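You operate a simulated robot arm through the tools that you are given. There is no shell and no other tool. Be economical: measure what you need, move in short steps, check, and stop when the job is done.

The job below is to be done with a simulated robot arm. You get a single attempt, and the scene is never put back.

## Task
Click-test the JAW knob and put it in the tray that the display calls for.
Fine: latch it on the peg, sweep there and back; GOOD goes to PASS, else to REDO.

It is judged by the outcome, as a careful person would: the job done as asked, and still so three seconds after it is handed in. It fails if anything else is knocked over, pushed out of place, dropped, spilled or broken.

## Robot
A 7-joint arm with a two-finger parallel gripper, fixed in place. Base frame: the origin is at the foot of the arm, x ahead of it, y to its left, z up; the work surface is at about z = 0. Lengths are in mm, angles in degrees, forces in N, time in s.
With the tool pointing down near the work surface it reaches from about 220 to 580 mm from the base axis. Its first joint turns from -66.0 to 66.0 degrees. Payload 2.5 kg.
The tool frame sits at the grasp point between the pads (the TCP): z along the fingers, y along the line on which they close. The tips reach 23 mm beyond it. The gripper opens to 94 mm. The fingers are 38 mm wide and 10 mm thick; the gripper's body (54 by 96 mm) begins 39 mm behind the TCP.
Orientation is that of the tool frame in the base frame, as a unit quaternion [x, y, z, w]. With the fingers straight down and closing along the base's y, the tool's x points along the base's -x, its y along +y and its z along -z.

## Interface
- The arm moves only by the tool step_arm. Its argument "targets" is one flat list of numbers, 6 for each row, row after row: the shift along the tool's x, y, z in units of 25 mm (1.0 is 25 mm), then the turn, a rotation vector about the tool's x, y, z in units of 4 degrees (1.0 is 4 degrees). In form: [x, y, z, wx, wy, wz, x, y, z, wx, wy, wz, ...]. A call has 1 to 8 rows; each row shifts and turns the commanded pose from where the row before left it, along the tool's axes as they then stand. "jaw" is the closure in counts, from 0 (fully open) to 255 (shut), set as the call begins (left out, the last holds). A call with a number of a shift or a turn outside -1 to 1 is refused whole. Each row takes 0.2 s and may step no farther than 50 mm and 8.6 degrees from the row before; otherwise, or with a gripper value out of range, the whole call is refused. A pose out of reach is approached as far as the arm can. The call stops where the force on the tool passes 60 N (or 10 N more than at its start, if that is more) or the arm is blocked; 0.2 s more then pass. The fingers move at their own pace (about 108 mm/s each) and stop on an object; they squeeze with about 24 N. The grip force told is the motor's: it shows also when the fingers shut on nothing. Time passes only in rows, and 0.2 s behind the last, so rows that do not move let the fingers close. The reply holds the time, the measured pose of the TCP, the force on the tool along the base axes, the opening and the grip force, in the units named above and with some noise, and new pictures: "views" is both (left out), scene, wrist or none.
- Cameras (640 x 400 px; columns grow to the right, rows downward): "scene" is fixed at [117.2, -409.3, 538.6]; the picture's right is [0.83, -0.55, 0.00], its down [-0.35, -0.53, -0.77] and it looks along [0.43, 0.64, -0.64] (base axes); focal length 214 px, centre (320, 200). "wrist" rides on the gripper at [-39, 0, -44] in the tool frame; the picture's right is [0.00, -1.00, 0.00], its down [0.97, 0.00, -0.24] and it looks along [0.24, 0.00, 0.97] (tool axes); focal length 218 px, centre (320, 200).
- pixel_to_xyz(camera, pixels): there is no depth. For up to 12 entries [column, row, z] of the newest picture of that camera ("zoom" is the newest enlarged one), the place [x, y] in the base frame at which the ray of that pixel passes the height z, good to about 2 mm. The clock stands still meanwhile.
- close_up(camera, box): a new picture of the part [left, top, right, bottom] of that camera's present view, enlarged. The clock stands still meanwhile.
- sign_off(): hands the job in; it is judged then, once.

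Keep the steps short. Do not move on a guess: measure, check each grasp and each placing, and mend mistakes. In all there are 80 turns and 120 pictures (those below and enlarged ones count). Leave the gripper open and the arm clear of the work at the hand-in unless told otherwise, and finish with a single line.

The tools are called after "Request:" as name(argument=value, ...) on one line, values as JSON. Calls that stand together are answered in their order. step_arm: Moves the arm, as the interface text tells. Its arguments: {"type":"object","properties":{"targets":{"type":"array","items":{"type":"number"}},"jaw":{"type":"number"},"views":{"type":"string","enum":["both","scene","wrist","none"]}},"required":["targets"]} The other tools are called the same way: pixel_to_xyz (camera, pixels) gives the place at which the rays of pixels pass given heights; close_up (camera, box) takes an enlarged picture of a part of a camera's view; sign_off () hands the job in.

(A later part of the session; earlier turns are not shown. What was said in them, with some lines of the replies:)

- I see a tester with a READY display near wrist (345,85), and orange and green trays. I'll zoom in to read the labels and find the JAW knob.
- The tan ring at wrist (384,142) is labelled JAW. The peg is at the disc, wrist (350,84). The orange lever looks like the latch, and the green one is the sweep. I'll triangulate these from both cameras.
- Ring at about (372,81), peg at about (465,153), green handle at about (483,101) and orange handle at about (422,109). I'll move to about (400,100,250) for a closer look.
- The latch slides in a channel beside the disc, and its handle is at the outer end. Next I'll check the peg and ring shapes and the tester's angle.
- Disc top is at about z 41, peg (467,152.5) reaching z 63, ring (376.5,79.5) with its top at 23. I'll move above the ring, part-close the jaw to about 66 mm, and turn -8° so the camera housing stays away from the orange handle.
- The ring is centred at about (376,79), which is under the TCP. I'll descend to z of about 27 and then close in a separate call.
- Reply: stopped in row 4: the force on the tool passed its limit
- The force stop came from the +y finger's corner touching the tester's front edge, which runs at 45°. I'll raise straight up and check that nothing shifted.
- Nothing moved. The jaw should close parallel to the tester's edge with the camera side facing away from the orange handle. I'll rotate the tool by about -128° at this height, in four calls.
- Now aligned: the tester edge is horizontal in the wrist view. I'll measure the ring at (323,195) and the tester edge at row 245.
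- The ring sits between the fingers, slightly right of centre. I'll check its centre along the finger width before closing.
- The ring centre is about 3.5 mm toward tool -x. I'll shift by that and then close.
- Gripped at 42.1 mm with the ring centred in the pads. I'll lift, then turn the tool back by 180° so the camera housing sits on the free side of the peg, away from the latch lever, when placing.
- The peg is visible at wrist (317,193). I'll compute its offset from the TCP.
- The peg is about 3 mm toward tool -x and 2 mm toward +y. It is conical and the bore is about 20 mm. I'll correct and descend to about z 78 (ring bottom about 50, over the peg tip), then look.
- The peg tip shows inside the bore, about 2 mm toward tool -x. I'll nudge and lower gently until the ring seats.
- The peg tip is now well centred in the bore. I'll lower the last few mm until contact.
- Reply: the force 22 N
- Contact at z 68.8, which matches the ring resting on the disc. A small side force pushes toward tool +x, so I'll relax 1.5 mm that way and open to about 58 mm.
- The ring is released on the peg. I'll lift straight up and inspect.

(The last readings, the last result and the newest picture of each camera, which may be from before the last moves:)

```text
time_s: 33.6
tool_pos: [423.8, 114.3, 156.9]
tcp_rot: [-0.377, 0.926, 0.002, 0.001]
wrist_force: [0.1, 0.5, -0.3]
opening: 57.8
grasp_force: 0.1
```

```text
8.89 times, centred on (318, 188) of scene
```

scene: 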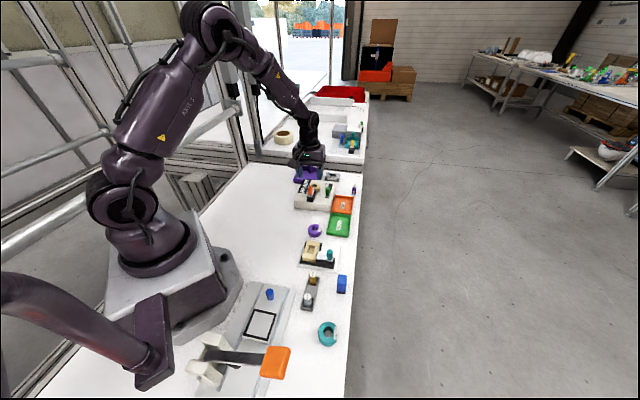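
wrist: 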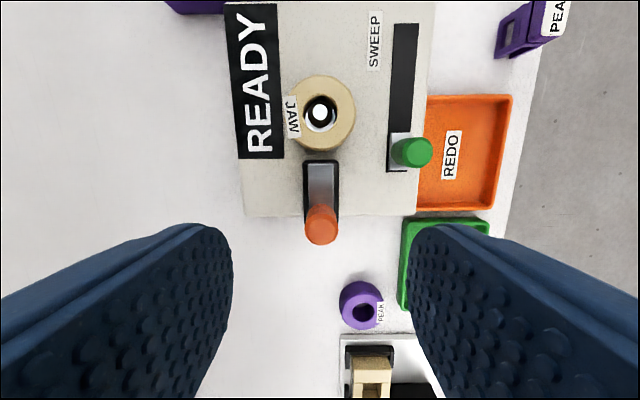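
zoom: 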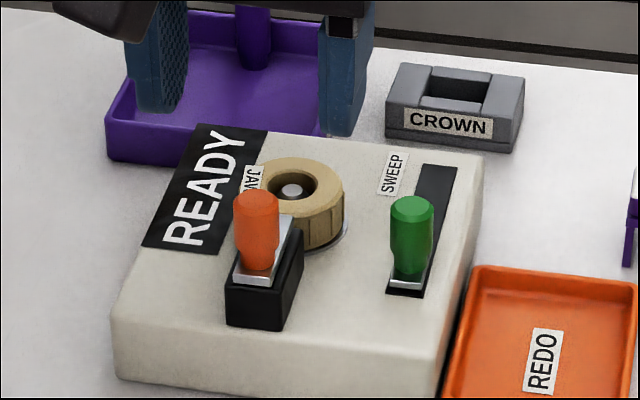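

The ring is well seated around the peg. Next I'll measure the orange handle's top at wrist (321,224).

Request:
close_up(camera="wrist", box=[270, 180, 380, 260])

Request:
pixel_to_xyz(camera="wrist", pixels=[[321, 228, 95], [321, 228, 98], [321, 228, 102], [414, 152, 90], [414, 152, 95]])

Request:
pixel_to_xyz(camera="scene", pixels=[[310.9, 187.5, 90], [310.9, 187.5, 95], [310.9, 187.5, 100], [328.4, 187.9, 85], [328.4, 187.9, 90], [328.4, 187.9, 95]])

```text
5.00 times, centred on (325, 220) of wrist
```

zoom: 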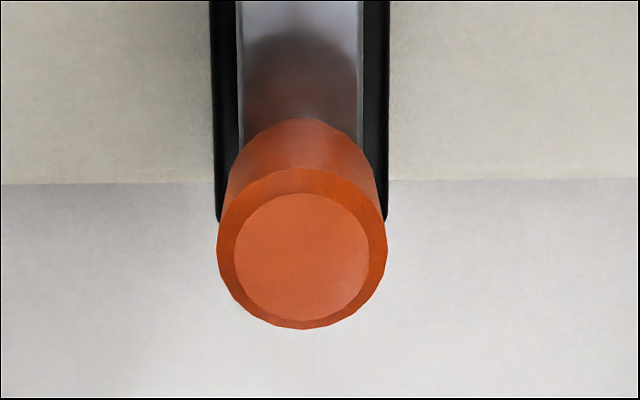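

```text
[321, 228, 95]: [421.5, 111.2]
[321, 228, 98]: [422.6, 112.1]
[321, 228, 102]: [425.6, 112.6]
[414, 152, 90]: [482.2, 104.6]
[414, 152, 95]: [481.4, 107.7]
```

```text
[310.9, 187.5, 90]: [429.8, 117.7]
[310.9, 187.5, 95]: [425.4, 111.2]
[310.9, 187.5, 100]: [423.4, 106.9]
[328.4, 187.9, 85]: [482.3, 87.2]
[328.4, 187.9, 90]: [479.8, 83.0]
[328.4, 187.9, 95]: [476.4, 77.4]
```

The handle is at tool (+3.3,-0.6) from the TCP, about 17 mm wide, top at z of about 97. I'll descend to z 97 with the fingers straddling it and then close.

Request:
step_arm(targets=[0.12, -0.02, 0.6, 0, 0, 0, 0, 0, 0.8, 0, 0, 0, 0, 0, 0.6, 0, 0, 0, 0, 0, 0.4, 0, 0, 0], views="wrist")

Request:
close_up(camera="scene", box=[290, 165, 345, 210])

```text
time_s: 34.6
tool_pos: [422.7, 111.2, 96.7]
tcp_rot: [-0.377, 0.926, 0.001, 0.0]
wrist_force: [-0.2, -0.5, 0.1]
opening: 58.0
grasp_force: 0.2
```

wrist: 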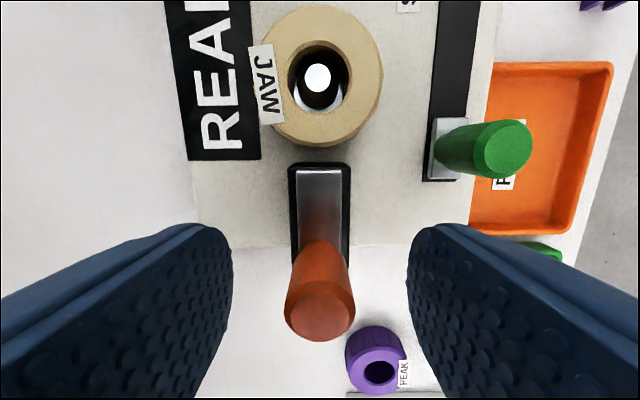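

```text
8.89 times, centred on (318, 188) of scene
```

zoom: 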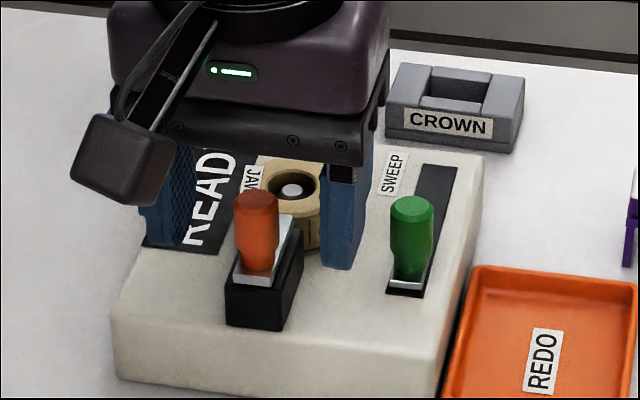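

The fingers straddle the handle, centred. Closing.

Request:
step_arm(targets=[0, 0, 0, 0, 0, 0, 0, 0, 0, 0, 0, 0, 0, 0, 0, 0, 0, 0], jaw=255, views="wrist")

```text
time_s: 35.4
tool_pos: [422.7, 111.3, 96.3]
tcp_rot: [-0.377, 0.926, 0.003, 0.001]
wrist_force: [-0.5, 0.1, -4.2]
opening: 16.8
grasp_force: 45.0
```

wrist: 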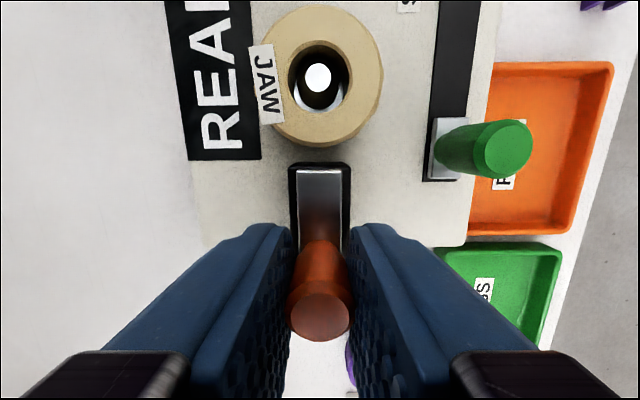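

I've got the handle (16.8 mm). I'll push toward the peg (tool -x) in small steps and watch the force.

Request:
step_arm(targets=[-0.2, 0, 0, 0, 0, 0, -0.2, 0, 0, 0, 0, 0, 0, 0, 0, 0, 0, 0])

Request:
close_up(camera="scene", box=[290, 165, 345, 210])

```text
time_s: 36.2
tool_pos: [429.6, 119.6, 96.3]
tcp_rot: [-0.376, 0.927, 0.003, 0.001]
wrist_force: [-0.3, 0.3, -11.4]
opening: 16.4
grasp_force: 45.5
```

scene: 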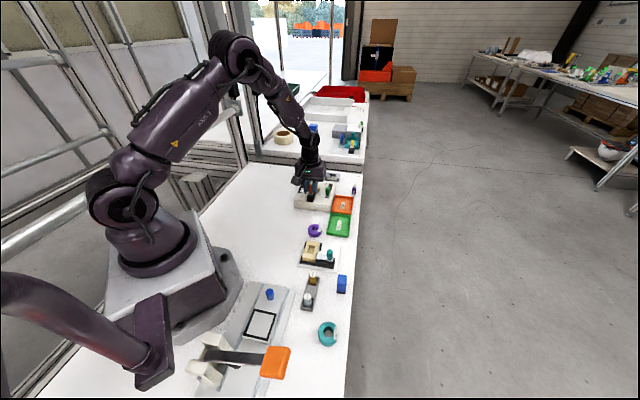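
wrist: 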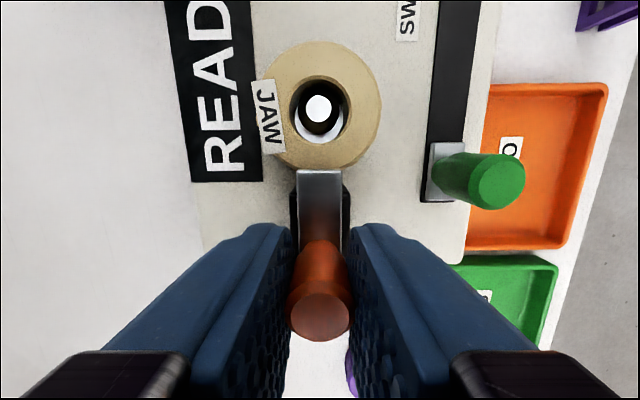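

```text
8.89 times, centred on (318, 188) of scene
```

zoom: 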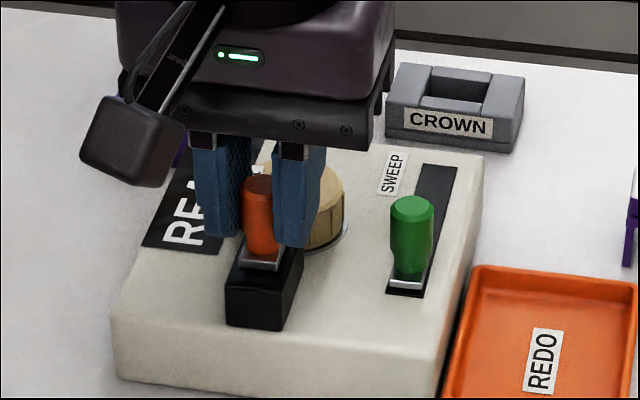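

The slider moves freely and its tongue reaches toward the knob. Continuing.

Request:
step_arm(targets=[-0.2, 0, 0, 0, 0, 0, -0.2, 0, 0, 0, 0, 0, 0, 0, 0, 0, 0, 0], views="wrist")

```text
time_s: 37.0
tool_pos: [436.6, 125.5, 95.8]
tcp_rot: [-0.378, 0.926, 0.001, -0.002]
wrist_force: [-1.5, 1.1, -7.4]
opening: 16.7
grasp_force: 45.0
```

wrist: 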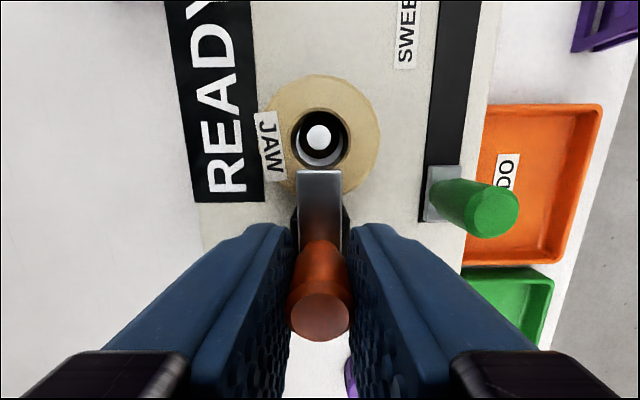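

The tongue is now over the knob rim with no resistance. Continuing in 4 mm steps.

Request:
step_arm(targets=[-0.16, 0, 0, 0, 0, 0, -0.16, 0, 0, 0, 0, 0, 0, 0, 0, 0, 0, 0], views="wrist")

```text
time_s: 37.8
tool_pos: [440.3, 129.3, 95.3]
tcp_rot: [-0.377, 0.926, 0.0, -0.007]
wrist_force: [-31.1, -17.2, 17.4]
opening: 16.8
grasp_force: 45.0
```

wrist: 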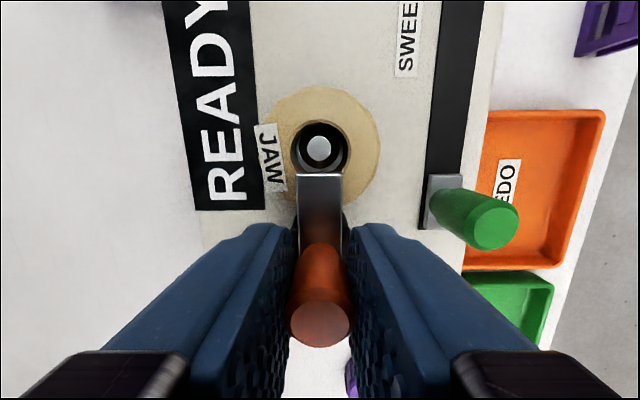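

Hit the end stop at about 25 mm of travel (35 N). I'll relieve it slightly, open modestly to about 40 mm to stay clear of the green handle, and lift.

Request:
step_arm(targets=[0.12, 0, 0, 0, 0, 0, 0, 0, 0, 0, 0, 0], views="none")

Request:
step_arm(targets=[0, 0, 0, 0, 0, 0, 0, 0, 0, 0, 0, 0], jaw=147, views="none")

Request:
step_arm(targets=[0, 0, -0.7, 0, 0, 0, 0, 0, -0.9, 0, 0, 0, 0, 0, -0.9, 0, 0, 0, 0.5, 0, 0, 0, 0, 0])

Request:
close_up(camera="wrist", box=[220, 20, 440, 240])

```text
time_s: 38.4
tool_pos: [440.1, 127.6, 96.0]
tcp_rot: [-0.377, 0.926, 0.001, -0.002]
wrist_force: [-9.5, -7.6, -5.5]
opening: 16.7
grasp_force: 44.9
```

```text
time_s: 39.0
tool_pos: [439.2, 129.7, 96.9]
tcp_rot: [-0.377, 0.926, 0.001, 0.002]
wrist_force: [-0.1, 0.3, 0.0]
opening: 40.1
grasp_force: 0.1
```

```text
time_s: 40.0
tool_pos: [432.8, 120.6, 159.0]
tcp_rot: [-0.378, 0.926, 0.002, 0.0]
wrist_force: [0.3, -0.4, -0.5]
opening: 40.0
grasp_force: 0.1
```

scene: 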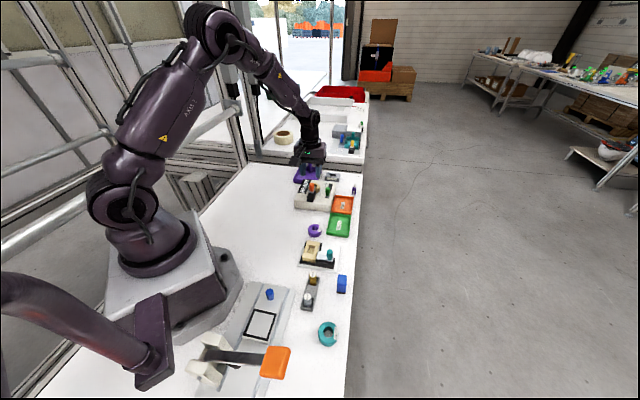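
wrist: 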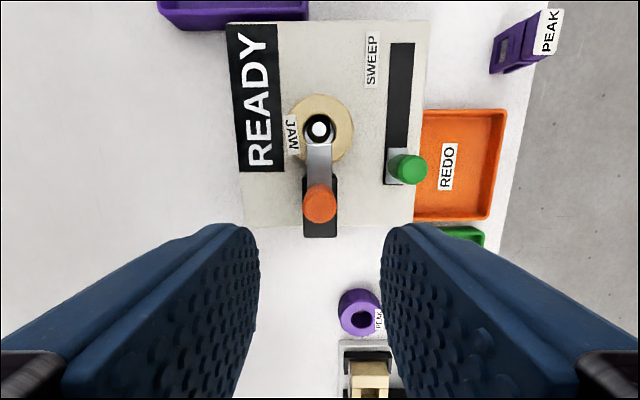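

```text
1.82 times, centred on (330, 130) of wrist
```

zoom: 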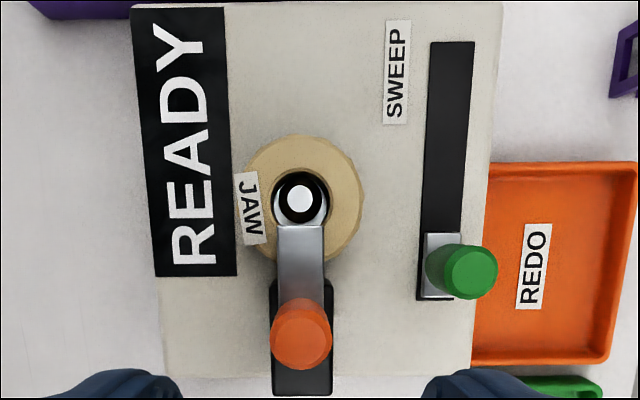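

Latched: the tongue covers the knob rim. The green handle's top triangulates to z of about 76 at about (488,99.5), so I'll move above it (tool -26, -53 mm), narrow the jaw to about 34 mm, and look.

Request:
step_arm(targets=[-0.35, -0.7, 0, 0, 0, 0, -0.35, -0.7, 0, 0, 0, 0, -0.34, -0.72, 0, 0, 0, 0, 0, 0, 0.8, 0, 0, 0, 0, 0, 0.6, 0, 0, 0, 0, 0, 0, 0, 0, 0], jaw=163, views="wrist")

Request:
close_up(camera="wrist", box=[240, 200, 400, 380])

```text
time_s: 41.4
tool_pos: [486.9, 101.7, 124.6]
tcp_rot: [-0.377, 0.926, 0.001, 0.001]
wrist_force: [-0.6, 0.6, 0.9]
opening: 34.1
grasp_force: 0.1
```

wrist: 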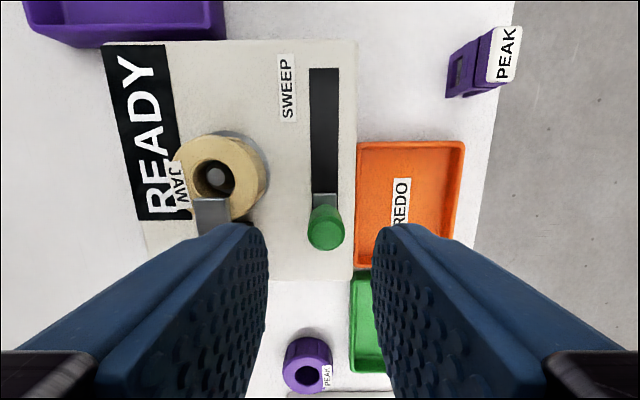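

```text
2.22 times, centred on (320, 290) of wrist
```

zoom: 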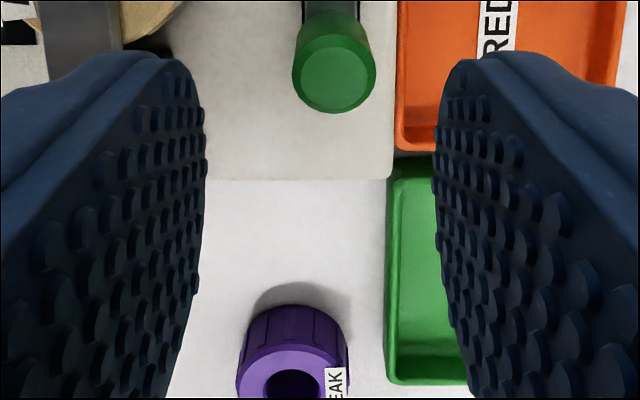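

The green handle is 0.7 mm and 2.7 mm off, and its apparent width of 17 mm confirms top z of about 77. I'll correct, descend to z 79 and look.

Request:
step_arm(targets=[-0.03, -0.1, 0.5, 0, 0, 0, 0, 0, 0.7, 0, 0, 0, 0, 0, 0.62, 0, 0, 0])

Request:
close_up(camera="scene", box=[290, 165, 345, 210])

```text
time_s: 42.2
tool_pos: [489.9, 100.5, 77.9]
tcp_rot: [-0.377, 0.926, 0.003, 0.001]
wrist_force: [-0.5, -0.1, 0.3]
opening: 33.6
grasp_force: 0.1
```

scene: 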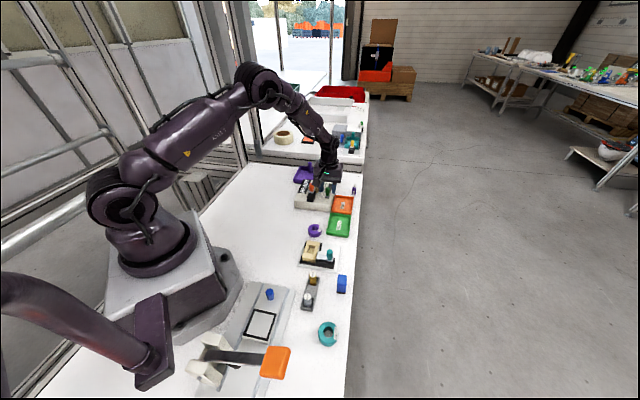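
wrist: 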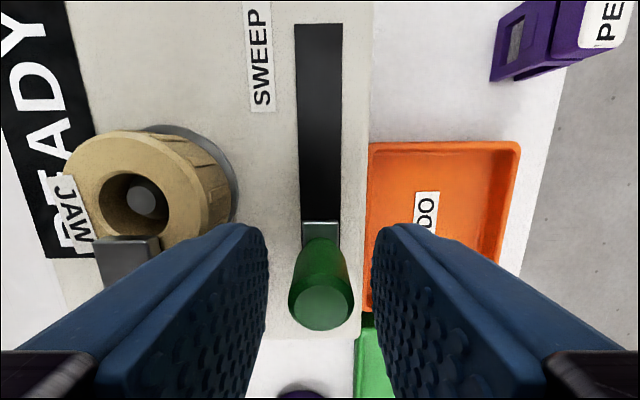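

```text
8.89 times, centred on (318, 188) of scene
```

zoom: 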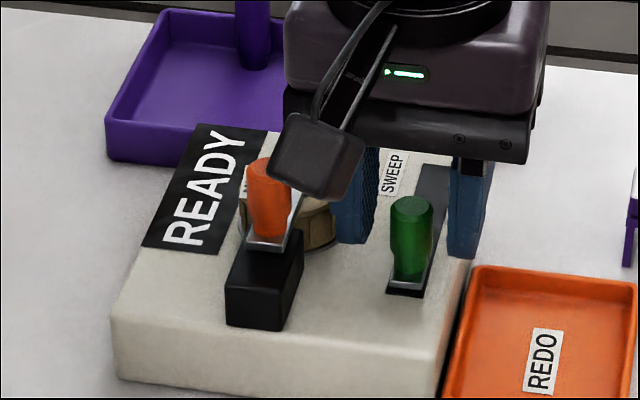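

Straddling the green handle and clear of everything. Closing.

Request:
step_arm(targets=[0, 0, 0, 0, 0, 0, 0, 0, 0, 0, 0, 0], jaw=255, views="none")

Request:
step_arm(targets=[-0.3, 0, 0, 0, 0, 0, -0.3, 0, 0, 0, 0, 0, -0.3, 0, 0, 0, 0, 0], views="wrist")

```text
time_s: 42.8
tool_pos: [489.0, 98.7, 76.6]
tcp_rot: [-0.377, 0.926, 0.001, 0.0]
wrist_force: [2.3, -0.7, -4.6]
opening: 16.9
grasp_force: 45.0
```

```text
time_s: 43.6
tool_pos: [506.5, 115.3, 78.4]
tcp_rot: [-0.378, 0.926, 0.002, 0.0]
wrist_force: [-0.5, 0.3, -2.6]
opening: 16.6
grasp_force: 45.0
```

wrist: 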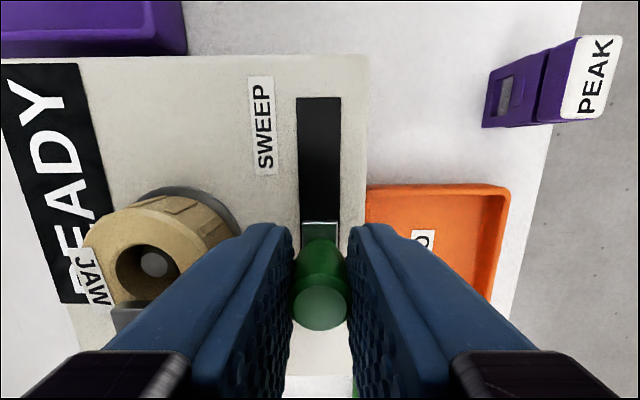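

Sweeping smoothly. Continuing toward the far end.

Request:
step_arm(targets=[-0.3, 0, 0, 0, 0, 0, -0.3, 0, 0, 0, 0, 0, -0.3, 0, 0, 0, 0, 0, -0.3, 0, 0, 0, 0, 0], views="wrist")

```text
time_s: 44.6
tool_pos: [526.5, 136.7, 78.0]
tcp_rot: [-0.376, 0.927, 0.002, -0.003]
wrist_force: [-21.1, -9.7, 9.2]
opening: 16.6
grasp_force: 44.6
```

wrist: 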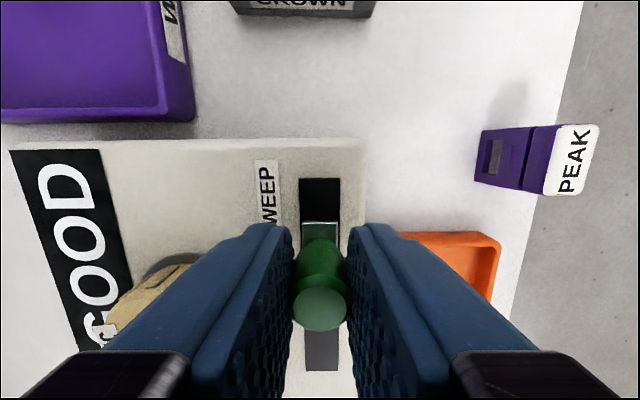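

The display now shows GOOD and there is resistance of about 23 N at about 53 mm. I'll push a touch more to see whether this is the end stop.

Request:
step_arm(targets=[-0.12, 0, 0, 0, 0, 0, 0, 0, 0, 0, 0, 0], views="wrist")

```text
time_s: 45.2
tool_pos: [528.5, 137.8, 76.9]
tcp_rot: [-0.377, 0.926, 0.001, -0.007]
wrist_force: [-32.3, -15.9, 16.7]
opening: 16.6
grasp_force: 44.8
```

wrist: 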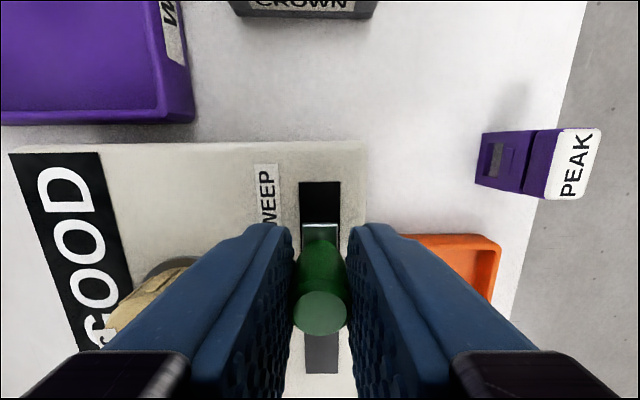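

That is the far stop. Sweeping back the full distance.

Request:
step_arm(targets=[0.3, 0, 0, 0, 0, 0, 0.3, 0, 0, 0, 0, 0, 0.3, 0, 0, 0, 0, 0, 0.3, 0, 0, 0, 0, 0, 0.3, 0, 0, 0, 0, 0, 0.3, 0, 0, 0, 0, 0, 0.3, 0, 0, 0, 0, 0, 0.15, 0, 0, 0, 0, 0], views="wrist")

```text
time_s: 47.0
tool_pos: [490.7, 100.4, 78.0]
tcp_rot: [-0.378, 0.926, 0.002, 0.002]
wrist_force: [22.1, 4.8, -31.5]
opening: 16.7
grasp_force: 44.7
```

wrist: 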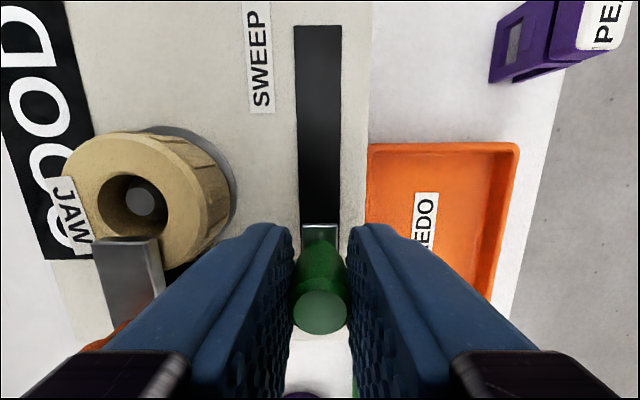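

Back at the near stop. I'll relieve, release and lift to read the display fully.

Request:
step_arm(targets=[-0.06, 0, 0, 0, 0, 0, 0, 0, 0, 0, 0, 0], views="none")

Request:
step_arm(targets=[0, 0, 0, 0, 0, 0, 0, 0, 0, 0, 0, 0], jaw=163, views="none")

Request:
step_arm(targets=[0, 0, -0.7, 0, 0, 0, 0, 0, -0.9, 0, 0, 0, 0, 0, -0.9, 0, 0, 0, 0, 0, -0.75, 0, 0, 0, 0.4, 0.7, 0, 0, 0, 0, 0.35, 0.7, 0, 0, 0, 0, 0.35, 0.7, 0, 0, 0, 0])

Request:
close_up(camera="wrist", box=[220, 20, 440, 240])

```text
time_s: 47.6
tool_pos: [490.2, 98.9, 77.2]
tcp_rot: [-0.376, 0.926, 0.001, 0.0]
wrist_force: [10.0, -0.8, -21.7]
opening: 16.8
grasp_force: 45.0
```

```text
time_s: 48.2
tool_pos: [489.7, 99.9, 79.5]
tcp_rot: [-0.377, 0.926, 0.002, 0.0]
wrist_force: [0.7, -0.6, 0.2]
opening: 33.8
grasp_force: 0.1
```

```text
time_s: 49.8
tool_pos: [434.9, 117.6, 159.9]
tcp_rot: [-0.377, 0.926, 0.002, -0.001]
wrist_force: [0.6, 0.4, -0.6]
opening: 33.8
grasp_force: 0.0
```

scene: 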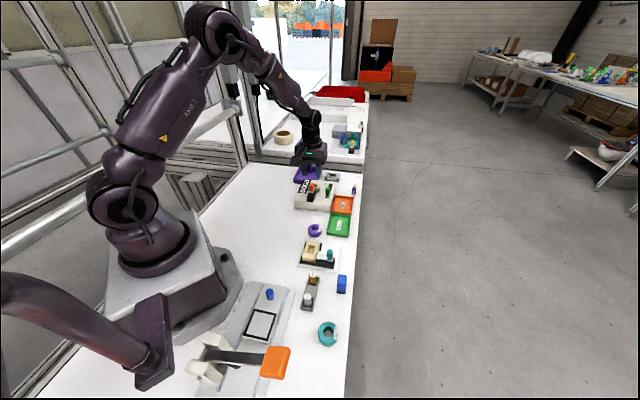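
wrist: 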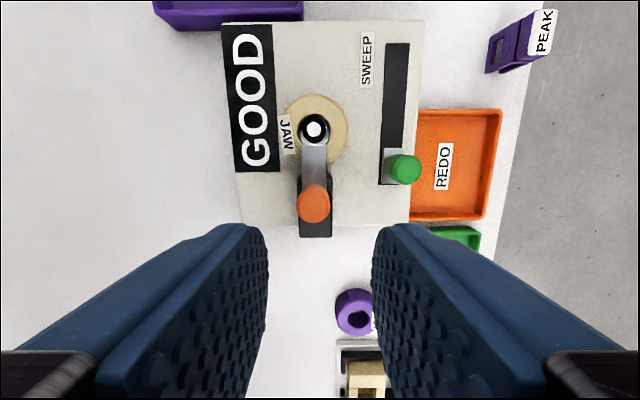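

```text
1.82 times, centred on (330, 130) of wrist
```

zoom: 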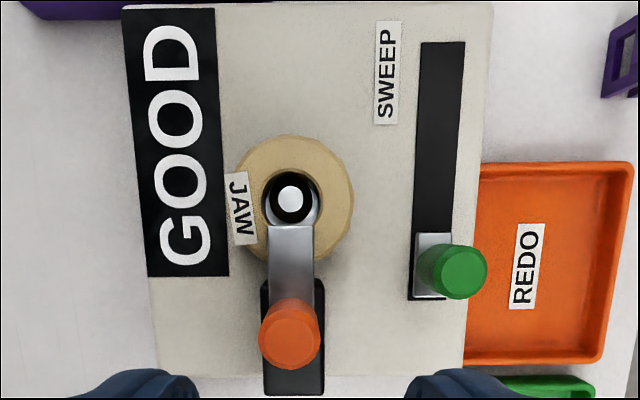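

The display stays GOOD after the full sweep, so the knob goes to PASS. Next I unlatch: the orange handle is at tool (-10.4,+3.3), and I'll go down over it.

Request:
step_arm(targets=[-0.42, 0.13, 0, 0, 0, 0, 0, 0, 0.7, 0, 0, 0, 0, 0, 0.6, 0, 0, 0, 0, 0, 0, 0, 0, 0], views="wrist")

Request:
close_up(camera="wrist", box=[240, 200, 400, 380])

```text
time_s: 50.8
tool_pos: [439.9, 128.4, 126.0]
tcp_rot: [-0.377, 0.926, 0.001, 0.0]
wrist_force: [-0.3, -0.3, -0.6]
opening: 33.9
grasp_force: 0.0
```

wrist: 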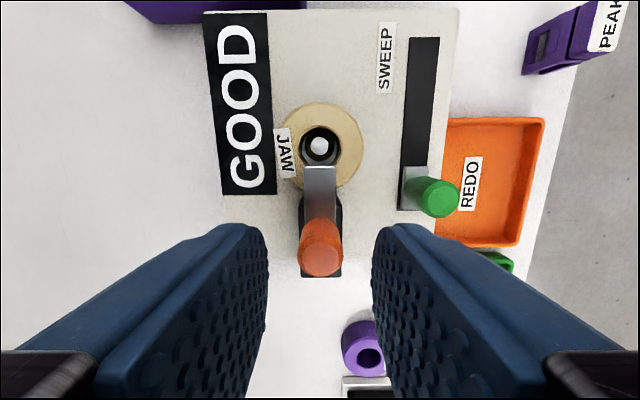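

```text
2.22 times, centred on (320, 290) of wrist
```

zoom: 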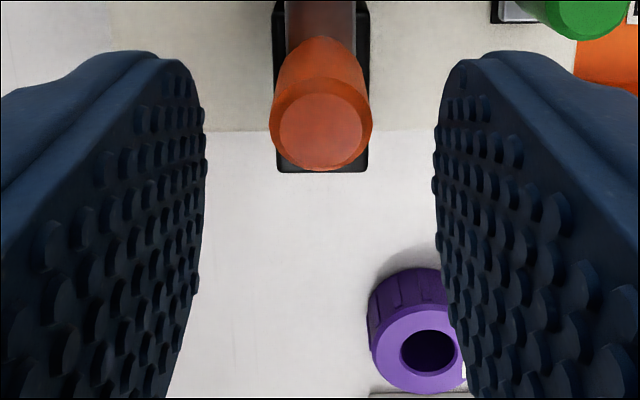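

Centred. I'll descend to z 96.5, close, then slide the latch back out by 25 mm.

Request:
step_arm(targets=[0.04, 0, 0.6, 0, 0, 0, 0, 0, 0.58, 0, 0, 0, 0, 0, 0, 0, 0, 0], views="none")

Request:
step_arm(targets=[0, 0, 0, 0, 0, 0, 0, 0, 0, 0, 0, 0], jaw=255, views="none")

Request:
step_arm(targets=[0.2, 0, 0, 0, 0, 0, 0.2, 0, 0, 0, 0, 0, 0.2, 0, 0, 0, 0, 0, 0.2, 0, 0, 0, 0, 0, 0.2, 0, 0, 0, 0, 0, 0, 0, 0, 0, 0, 0], views="wrist")

```text
time_s: 51.6
tool_pos: [438.1, 128.0, 96.7]
tcp_rot: [-0.377, 0.926, 0.002, 0.001]
wrist_force: [-0.7, -0.9, -0.1]
opening: 33.7
grasp_force: 0.1
```

```text
time_s: 52.2
tool_pos: [438.5, 127.1, 96.6]
tcp_rot: [-0.377, 0.926, 0.001, 0.0]
wrist_force: [2.1, -1.6, -4.4]
opening: 16.7
grasp_force: 44.7
```

```text
time_s: 53.6
tool_pos: [422.0, 110.7, 97.8]
tcp_rot: [-0.378, 0.926, 0.002, 0.003]
wrist_force: [23.3, 11.3, -29.3]
opening: 16.8
grasp_force: 45.3
```

wrist: 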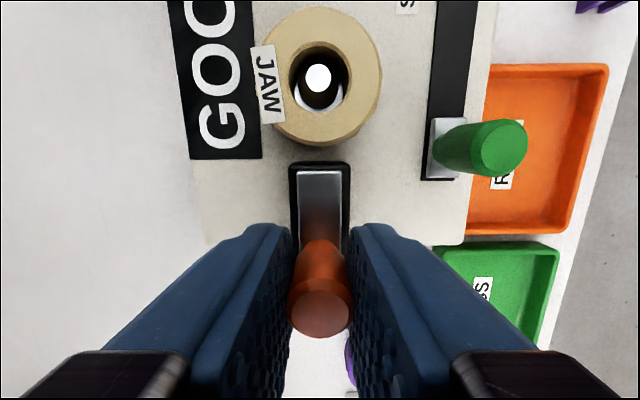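

The latch is fully back. I'll relieve, open to about 58 mm, lift, and move over the knob.

Request:
step_arm(targets=[-0.06, 0, 0, 0, 0, 0, 0, 0, 0, 0, 0, 0], views="none")

Request:
step_arm(targets=[0, 0, 0, 0, 0, 0, 0, 0, 0, 0, 0, 0], jaw=98, views="none")

Request:
step_arm(targets=[0, 0, -0.7, 0, 0, 0, 0, 0, -0.8, 0, 0, 0, 0, 0, -0.7, 0, 0, 0, -0.87, 0, 0, 0, 0, 0, -0.87, 0, 0, 0, 0, 0, -0.8, 0, 0, 0, 0, 0, 0, 0, 0, 0, 0, 0], views="wrist")

Request:
close_up(camera="wrist", box=[240, 140, 400, 260])

```text
time_s: 54.2
tool_pos: [422.4, 110.7, 98.3]
tcp_rot: [-0.377, 0.926, 0.002, 0.002]
wrist_force: [10.4, 7.3, -16.7]
opening: 16.7
grasp_force: 44.6
```

```text
time_s: 54.8
tool_pos: [422.7, 111.4, 98.6]
tcp_rot: [-0.377, 0.926, 0.002, 0.0]
wrist_force: [-0.1, -0.3, 0.0]
opening: 57.9
grasp_force: 0.1
```

```text
time_s: 56.4
tool_pos: [466.7, 155.4, 153.2]
tcp_rot: [-0.377, 0.926, 0.002, 0.001]
wrist_force: [0.1, -0.9, 1.2]
opening: 57.9
grasp_force: 0.1
```

wrist: 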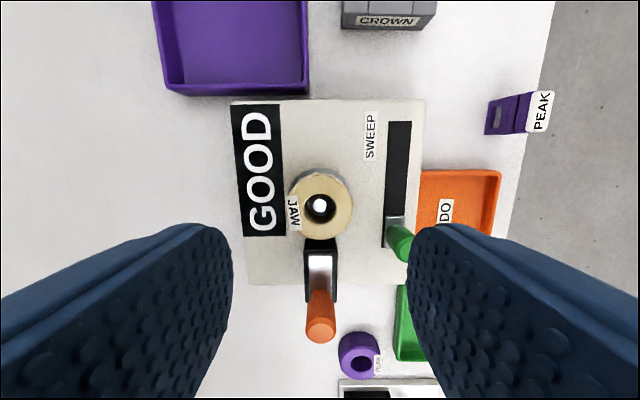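

```text
3.33 times, centred on (320, 200) of wrist
```

zoom: 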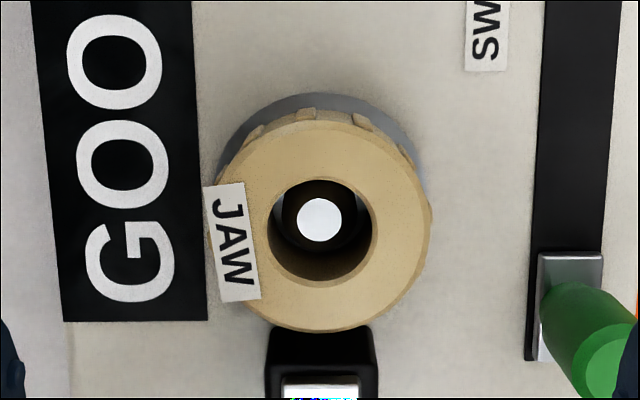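

I'm aligned over the knob, offset about 0. Descending to z 67.5.

Request:
step_arm(targets=[0, 0, 0.9, 0, 0, 0, 0, 0, 0.9, 0, 0, 0, 0, 0, 0.9, 0, 0, 0, 0, 0, 0.7, 0, 0, 0], views="wrist")

Request:
step_arm(targets=[0, 0, 0, 0, 0, 0, 0, 0, 0, 0, 0, 0], jaw=255, views="wrist")

```text
time_s: 57.4
tool_pos: [467.1, 155.4, 67.8]
tcp_rot: [-0.378, 0.926, 0.001, 0.0]
wrist_force: [0.0, 0.0, 1.2]
opening: 57.9
grasp_force: 0.0
```

wrist: 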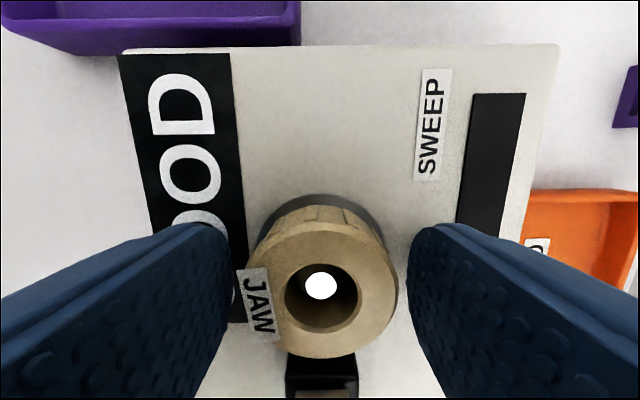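

```text
time_s: 58.0
tool_pos: [466.9, 156.2, 68.2]
tcp_rot: [-0.377, 0.926, 0.002, 0.0]
wrist_force: [0.8, -1.2, 0.0]
opening: 41.6
grasp_force: 24.3
```

wrist: 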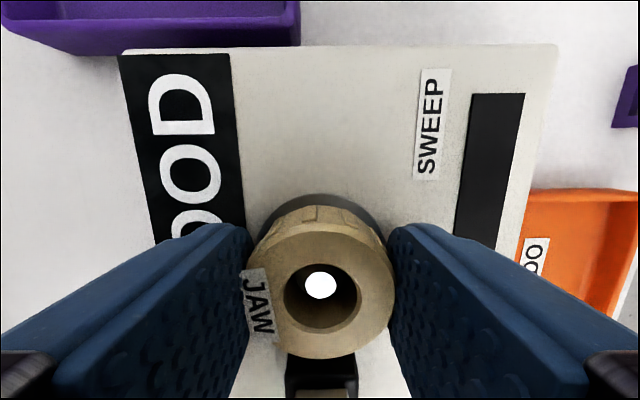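

Gripped at 41.6 mm. I'll lift off the peg straight up.

Request:
step_arm(targets=[0, 0, -0.5, 0, 0, 0, 0, 0, -0.8, 0, 0, 0, 0, 0, -0.9, 0, 0, 0, 0, 0, -0.9, 0, 0, 0, 0, 0, -0.7, 0, 0, 0])

Request:
close_up(camera="scene", box=[290, 165, 365, 245])

```text
time_s: 59.2
tool_pos: [466.7, 154.7, 164.7]
tcp_rot: [-0.378, 0.926, 0.002, 0.001]
wrist_force: [1.3, -0.5, -0.9]
opening: 41.7
grasp_force: 24.0
```

scene: 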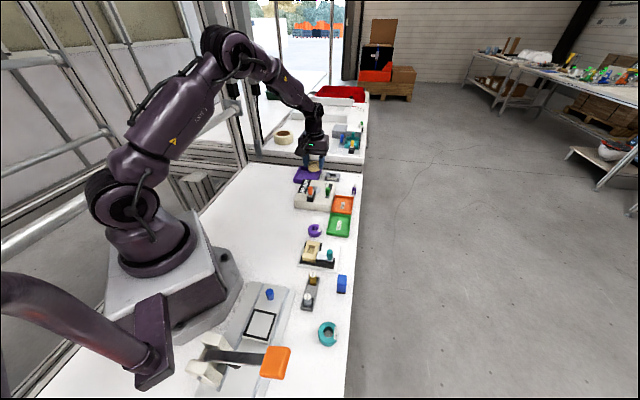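
wrist: 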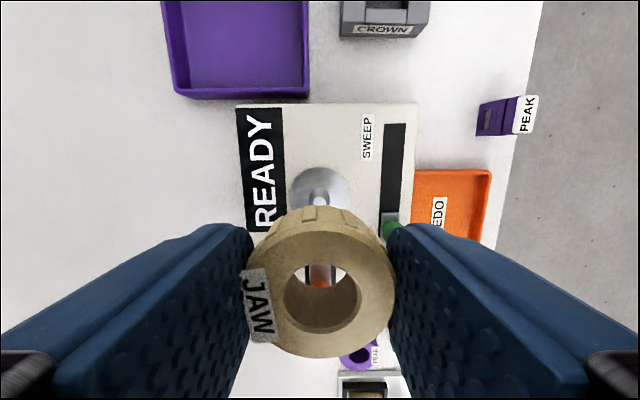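

```text
5.00 times, centred on (328, 205) of scene
```

zoom: 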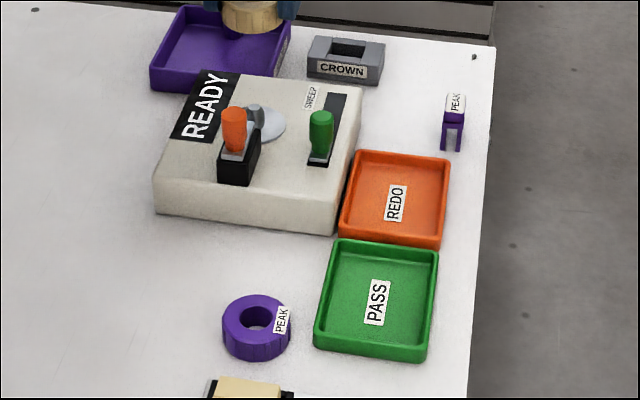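

The knob is off the peg and the display has reset to READY. Now I'll measure the PASS tray's corners in the scene view.

Request:
pixel_to_xyz(camera="scene", pixels=[[331.6, 213.2, 14], [351.6, 215.2, 14], [349.4, 234.4, 14], [327.4, 231.8, 14], [339.6, 225, 3]])

```text
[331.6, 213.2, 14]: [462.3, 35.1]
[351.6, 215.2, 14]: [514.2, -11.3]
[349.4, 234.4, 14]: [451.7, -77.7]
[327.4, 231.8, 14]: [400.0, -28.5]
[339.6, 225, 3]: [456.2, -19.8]
```

Tray centre is at about (457,-20). I'll travel at height to just short of it (tool x +190, y -118) so the wrist camera can see it.

Request:
step_arm(targets=[0.95, -0.593, 0, 0, 0, 0, 0.95, -0.593, 0, 0, 0, 0, 0.95, -0.593, 0, 0, 0, 0, 0.95, -0.593, 0, 0, 0, 0, 0.95, -0.593, 0, 0, 0, 0, 0.95, -0.593, 0, 0, 0, 0, 0.95, -0.593, 0, 0, 0, 0, 0.95, -0.593, 0, 0, 0, 0])

```text
time_s: 61.0
tool_pos: [413.7, -62.9, 163.5]
tcp_rot: [-0.377, 0.926, 0.002, 0.0]
wrist_force: [-0.4, 0.0, -0.6]
opening: 41.5
grasp_force: 23.7
```

scene: 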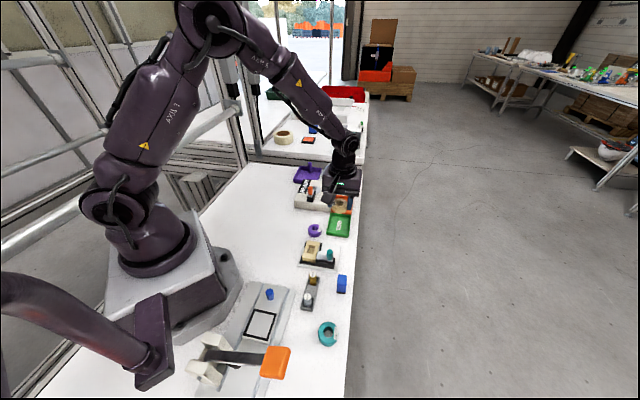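
wrist: 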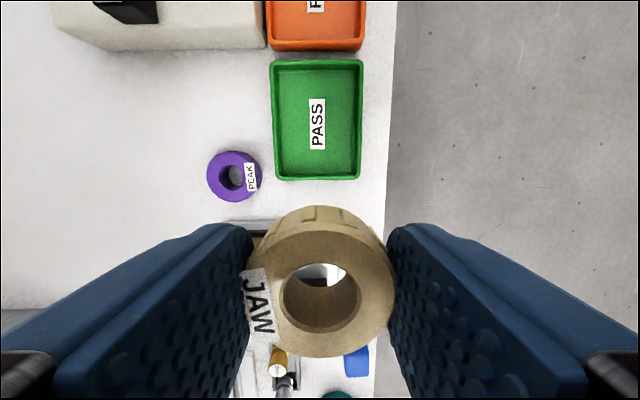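

The tray's inner width along the closing line is only about 67 mm, but its length is about 87 mm. I'll move over its centre and turn 88° so the fingers close along the long side.

Request:
step_arm(targets=[-0.78, 0.013, 0, 0, 0, 0, -0.78, 0.013, 0, 0, 0, 0, -0.79, 0.013, 0, 0, 0, 0, 0, 0, 0, 0, 0, 1, 0, 0, 0, 0, 0, 1, 0, 0, 0, 0, 0, 1, 0, 0, 0, 0, 0, 1, 0, 0, 0, 0, 0, 1], views="none")

Request:
step_arm(targets=[0, 0, 0, 0, 0, 1, 0, 0, 0, 0, 0, 1, 0, 0, 0, 0, 0, 1, 0, 0, 0, 0, 0, 1, 0, 0, 0, 0, 0, 1, 0, 0, 0, 0, 0, 1, 0, 0, 0, 0, 0, 1, 0, 0, 0, 0, 0, 1], views="none")

Request:
step_arm(targets=[0, 0, 0, 0, 0, 1, 0, 0, 0, 0, 0, 1, 0, 0, 0, 0, 0, 1, 0, 0, 0, 0, 0, 1, 0, 0, 0, 0, 0, 1, 0, 0, 0, 0, 0, 1, 0, 0, 0, 0, 0, 1, 0, 0, 0, 0, 0, 1], views="none")

Request:
step_arm(targets=[0, 0, 0, 0, 0, 1, 0, 0, 0.9, 0, 0, 0, 0, 0, 0.9, 0, 0, 0, 0, 0, 0.9, 0, 0, 0])

Request:
close_up(camera="scene", box=[300, 180, 380, 250])

```text
time_s: 62.8
tool_pos: [454.8, -20.8, 161.3]
tcp_rot: [-0.21, 0.978, 0.002, 0.001]
wrist_force: [1.1, -0.3, -0.3]
opening: 41.7
grasp_force: 24.1
```

```text
time_s: 64.6
tool_pos: [454.7, -20.7, 161.8]
tcp_rot: [0.067, 0.998, 0.001, 0.0]
wrist_force: [-0.3, 0.1, 0.0]
opening: 41.3
grasp_force: 24.1
```

```text
time_s: 66.4
tool_pos: [456.2, -21.3, 160.8]
tcp_rot: [0.339, 0.941, 0.002, -0.002]
wrist_force: [-0.4, 0.8, 0.7]
opening: 41.4
grasp_force: 23.7
```

```text
time_s: 67.4
tool_pos: [455.0, -21.2, 95.6]
tcp_rot: [0.372, 0.928, 0.002, -0.001]
wrist_force: [-0.1, 0.7, -1.2]
opening: 41.4
grasp_force: 24.0
```

scene: 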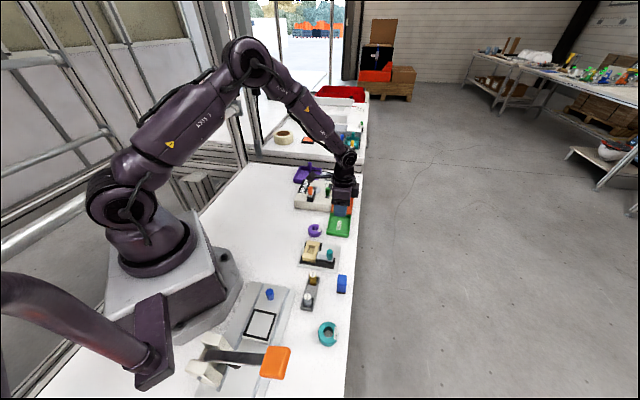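
wrist: 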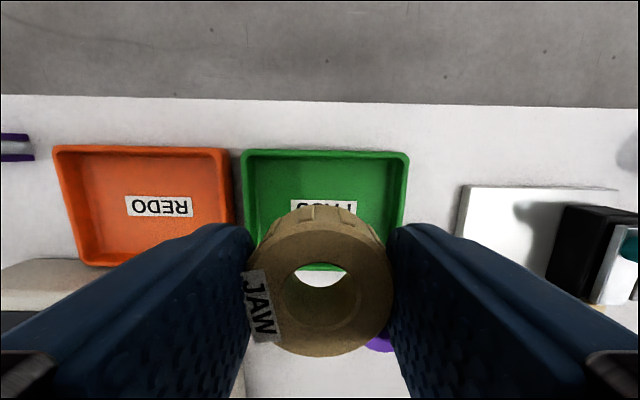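

```text
5.71 times, centred on (340, 215) of scene
```

zoom: 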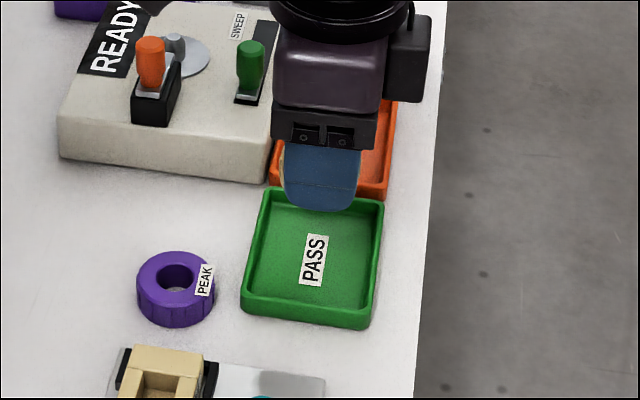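

The tray centre is 3.6 mm toward tool -y. I'll correct and lower to z of about 37, then check.

Request:
step_arm(targets=[0, -0.14, 0.4, 0, 0, 0, 0, 0, 0.7, 0, 0, 0, 0, 0, 0.7, 0, 0, 0, 0, 0, 0.55, 0, 0, 0])

Request:
close_up(camera="scene", box=[310, 190, 370, 250])

```text
time_s: 68.4
tool_pos: [452.2, -21.6, 36.4]
tcp_rot: [0.372, 0.928, 0.001, -0.001]
wrist_force: [-0.1, 0.6, -0.3]
opening: 41.2
grasp_force: 23.8
```

scene: 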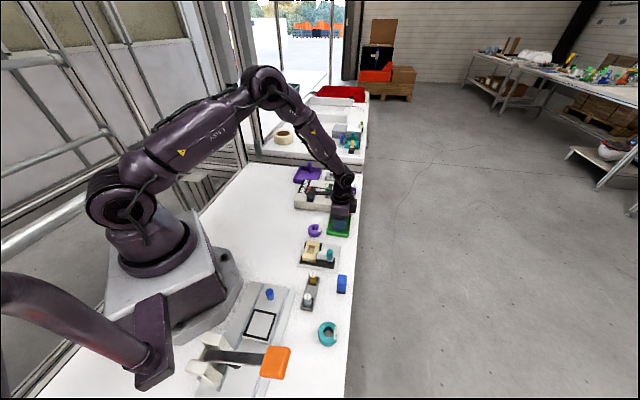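
wrist: 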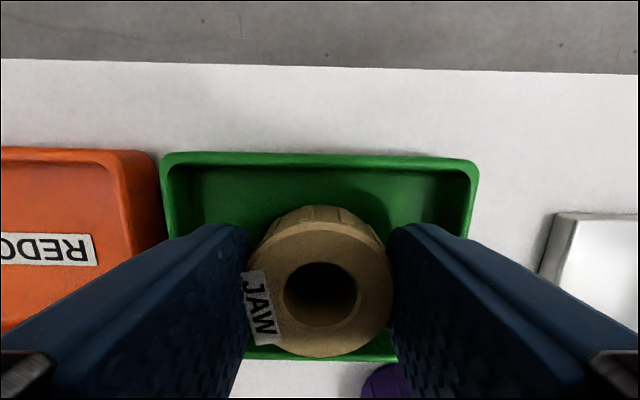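

```text
6.67 times, centred on (340, 220) of scene
```

zoom: 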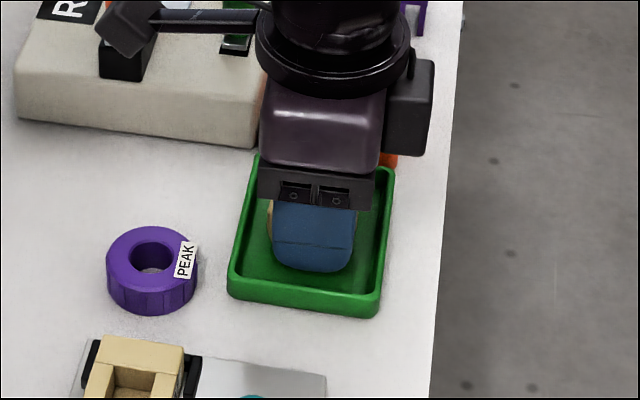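

The knob is inside the tray and centred. Lowering gently to contact.

Request:
step_arm(targets=[0, 0, 0.1, 0, 0, 0, 0, 0, 0.1, 0, 0, 0, 0, 0, 0, 0, 0, 0], views="none")

```text
time_s: 69.2
tool_pos: [453.8, -24.4, 32.1]
tcp_rot: [0.372, 0.928, 0.003, 0.001]
wrist_force: [-5.0, -0.4, 21.1]
opening: 41.5
grasp_force: 23.6
```

It is touching the tray floor (21 N). I'll ease up 1 mm, open to 52 mm, then lift out.

Request:
step_arm(targets=[0, 0, -0.05, 0, 0, 0, 0, 0, 0, 0, 0, 0], views="none")

Request:
step_arm(targets=[0, 0, 0, 0, 0, 0, 0, 0, 0, 0, 0, 0], jaw=114, views="wrist")

Request:
step_arm(targets=[0, 0, -0.5, 0, 0, 0, 0, 0, -0.8, 0, 0, 0, 0, 0, -0.9, 0, 0, 0, 0, 0, -0.9, 0, 0, 0, 0, 0, -0.9, 0, 0, 0, 0, 0, -0.9, 0, 0, 0, 1, 0, -0.4, 0, 0, 0, 1, 0, 0, 0, 0, 0])

Request:
close_up(camera="scene", box=[290, 165, 370, 245])

```text
time_s: 69.8
tool_pos: [452.8, -21.2, 30.4]
tcp_rot: [0.372, 0.928, 0.003, 0.0]
wrist_force: [3.1, -0.6, 7.8]
opening: 41.5
grasp_force: 24.2
```

```text
time_s: 70.4
tool_pos: [452.8, -22.6, 30.3]
tcp_rot: [0.372, 0.928, 0.001, -0.002]
wrist_force: [0.5, -0.6, -0.2]
opening: 52.2
grasp_force: 0.0
```

wrist: 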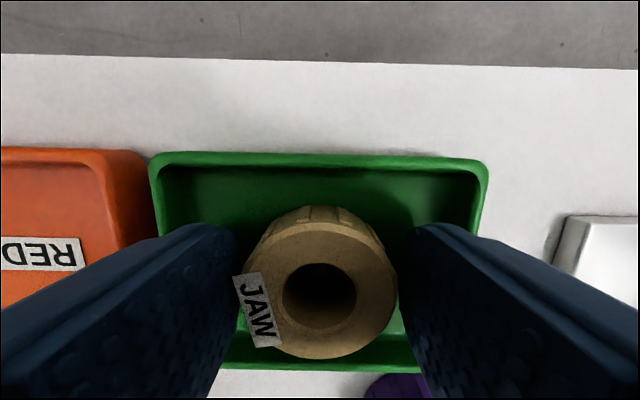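

```text
time_s: 72.2
tool_pos: [417.2, 11.3, 164.6]
tcp_rot: [0.372, 0.928, 0.002, -0.001]
wrist_force: [0.4, -0.3, -0.4]
opening: 51.8
grasp_force: 0.0
```

scene: 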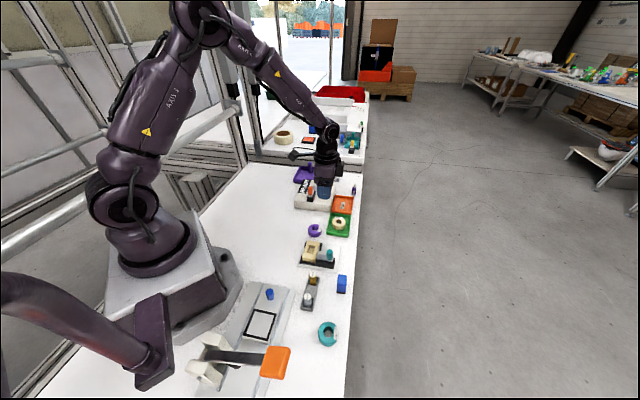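
wrist: 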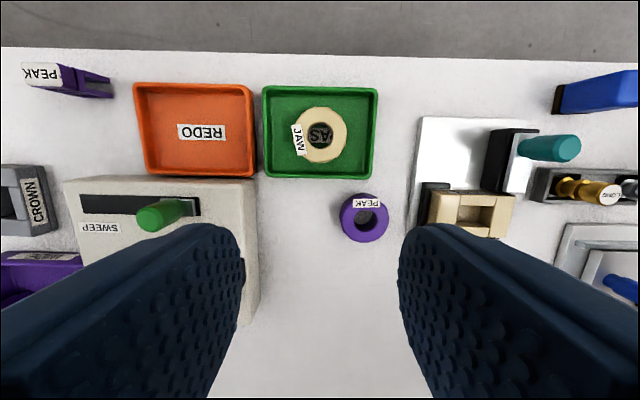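

```text
5.00 times, centred on (330, 205) of scene
```

zoom: 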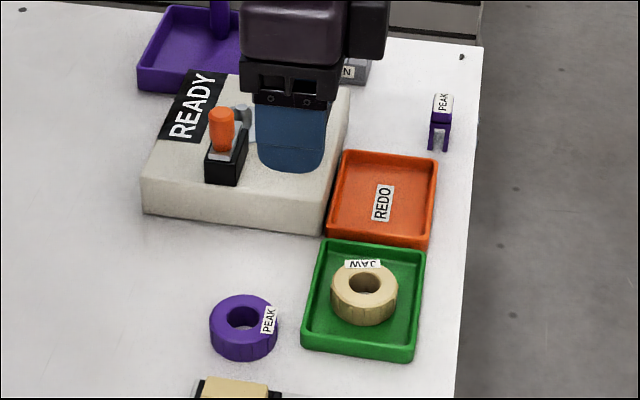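

The JAW knob lies flat in PASS and everything else is in place. I'll open fully and raise the arm clear.

Request:
step_arm(targets=[0.5, 0, -0.9, 0, 0, 0, 0.5, 0, -0.9, 0, 0, 0, 0.5, 0, -0.9, 0, 0, 0, 0.5, 0, -0.9, 0, 0, 0], jaw=0, views="scene")

```text
time_s: 73.2
tool_pos: [380.0, 45.7, 254.0]
tcp_rot: [0.372, 0.928, 0.002, -0.001]
wrist_force: [-0.2, 0.0, 0.0]
opening: 94.1
grasp_force: 0.0
```

scene: 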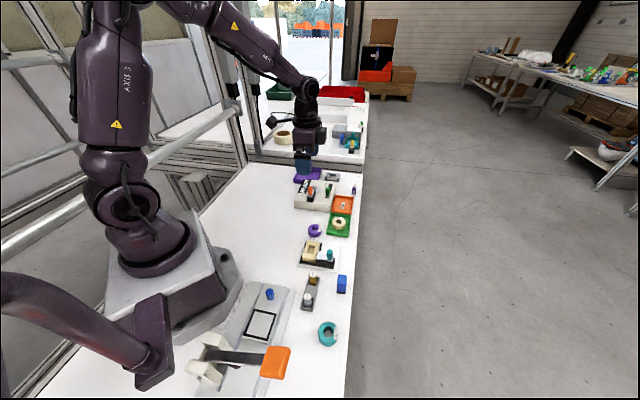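

The gripper is open, the arm is clear, and the knob is in PASS. Handing in.

Request:
sign_off()

```text
The job is handed in.
```

The JAW knob was latched on the peg and swept there and back, the display read GOOD, and the knob now lies flat in the PASS tray; on the first try at picking it up, a finger touched the tester's edge, but nothing moved.
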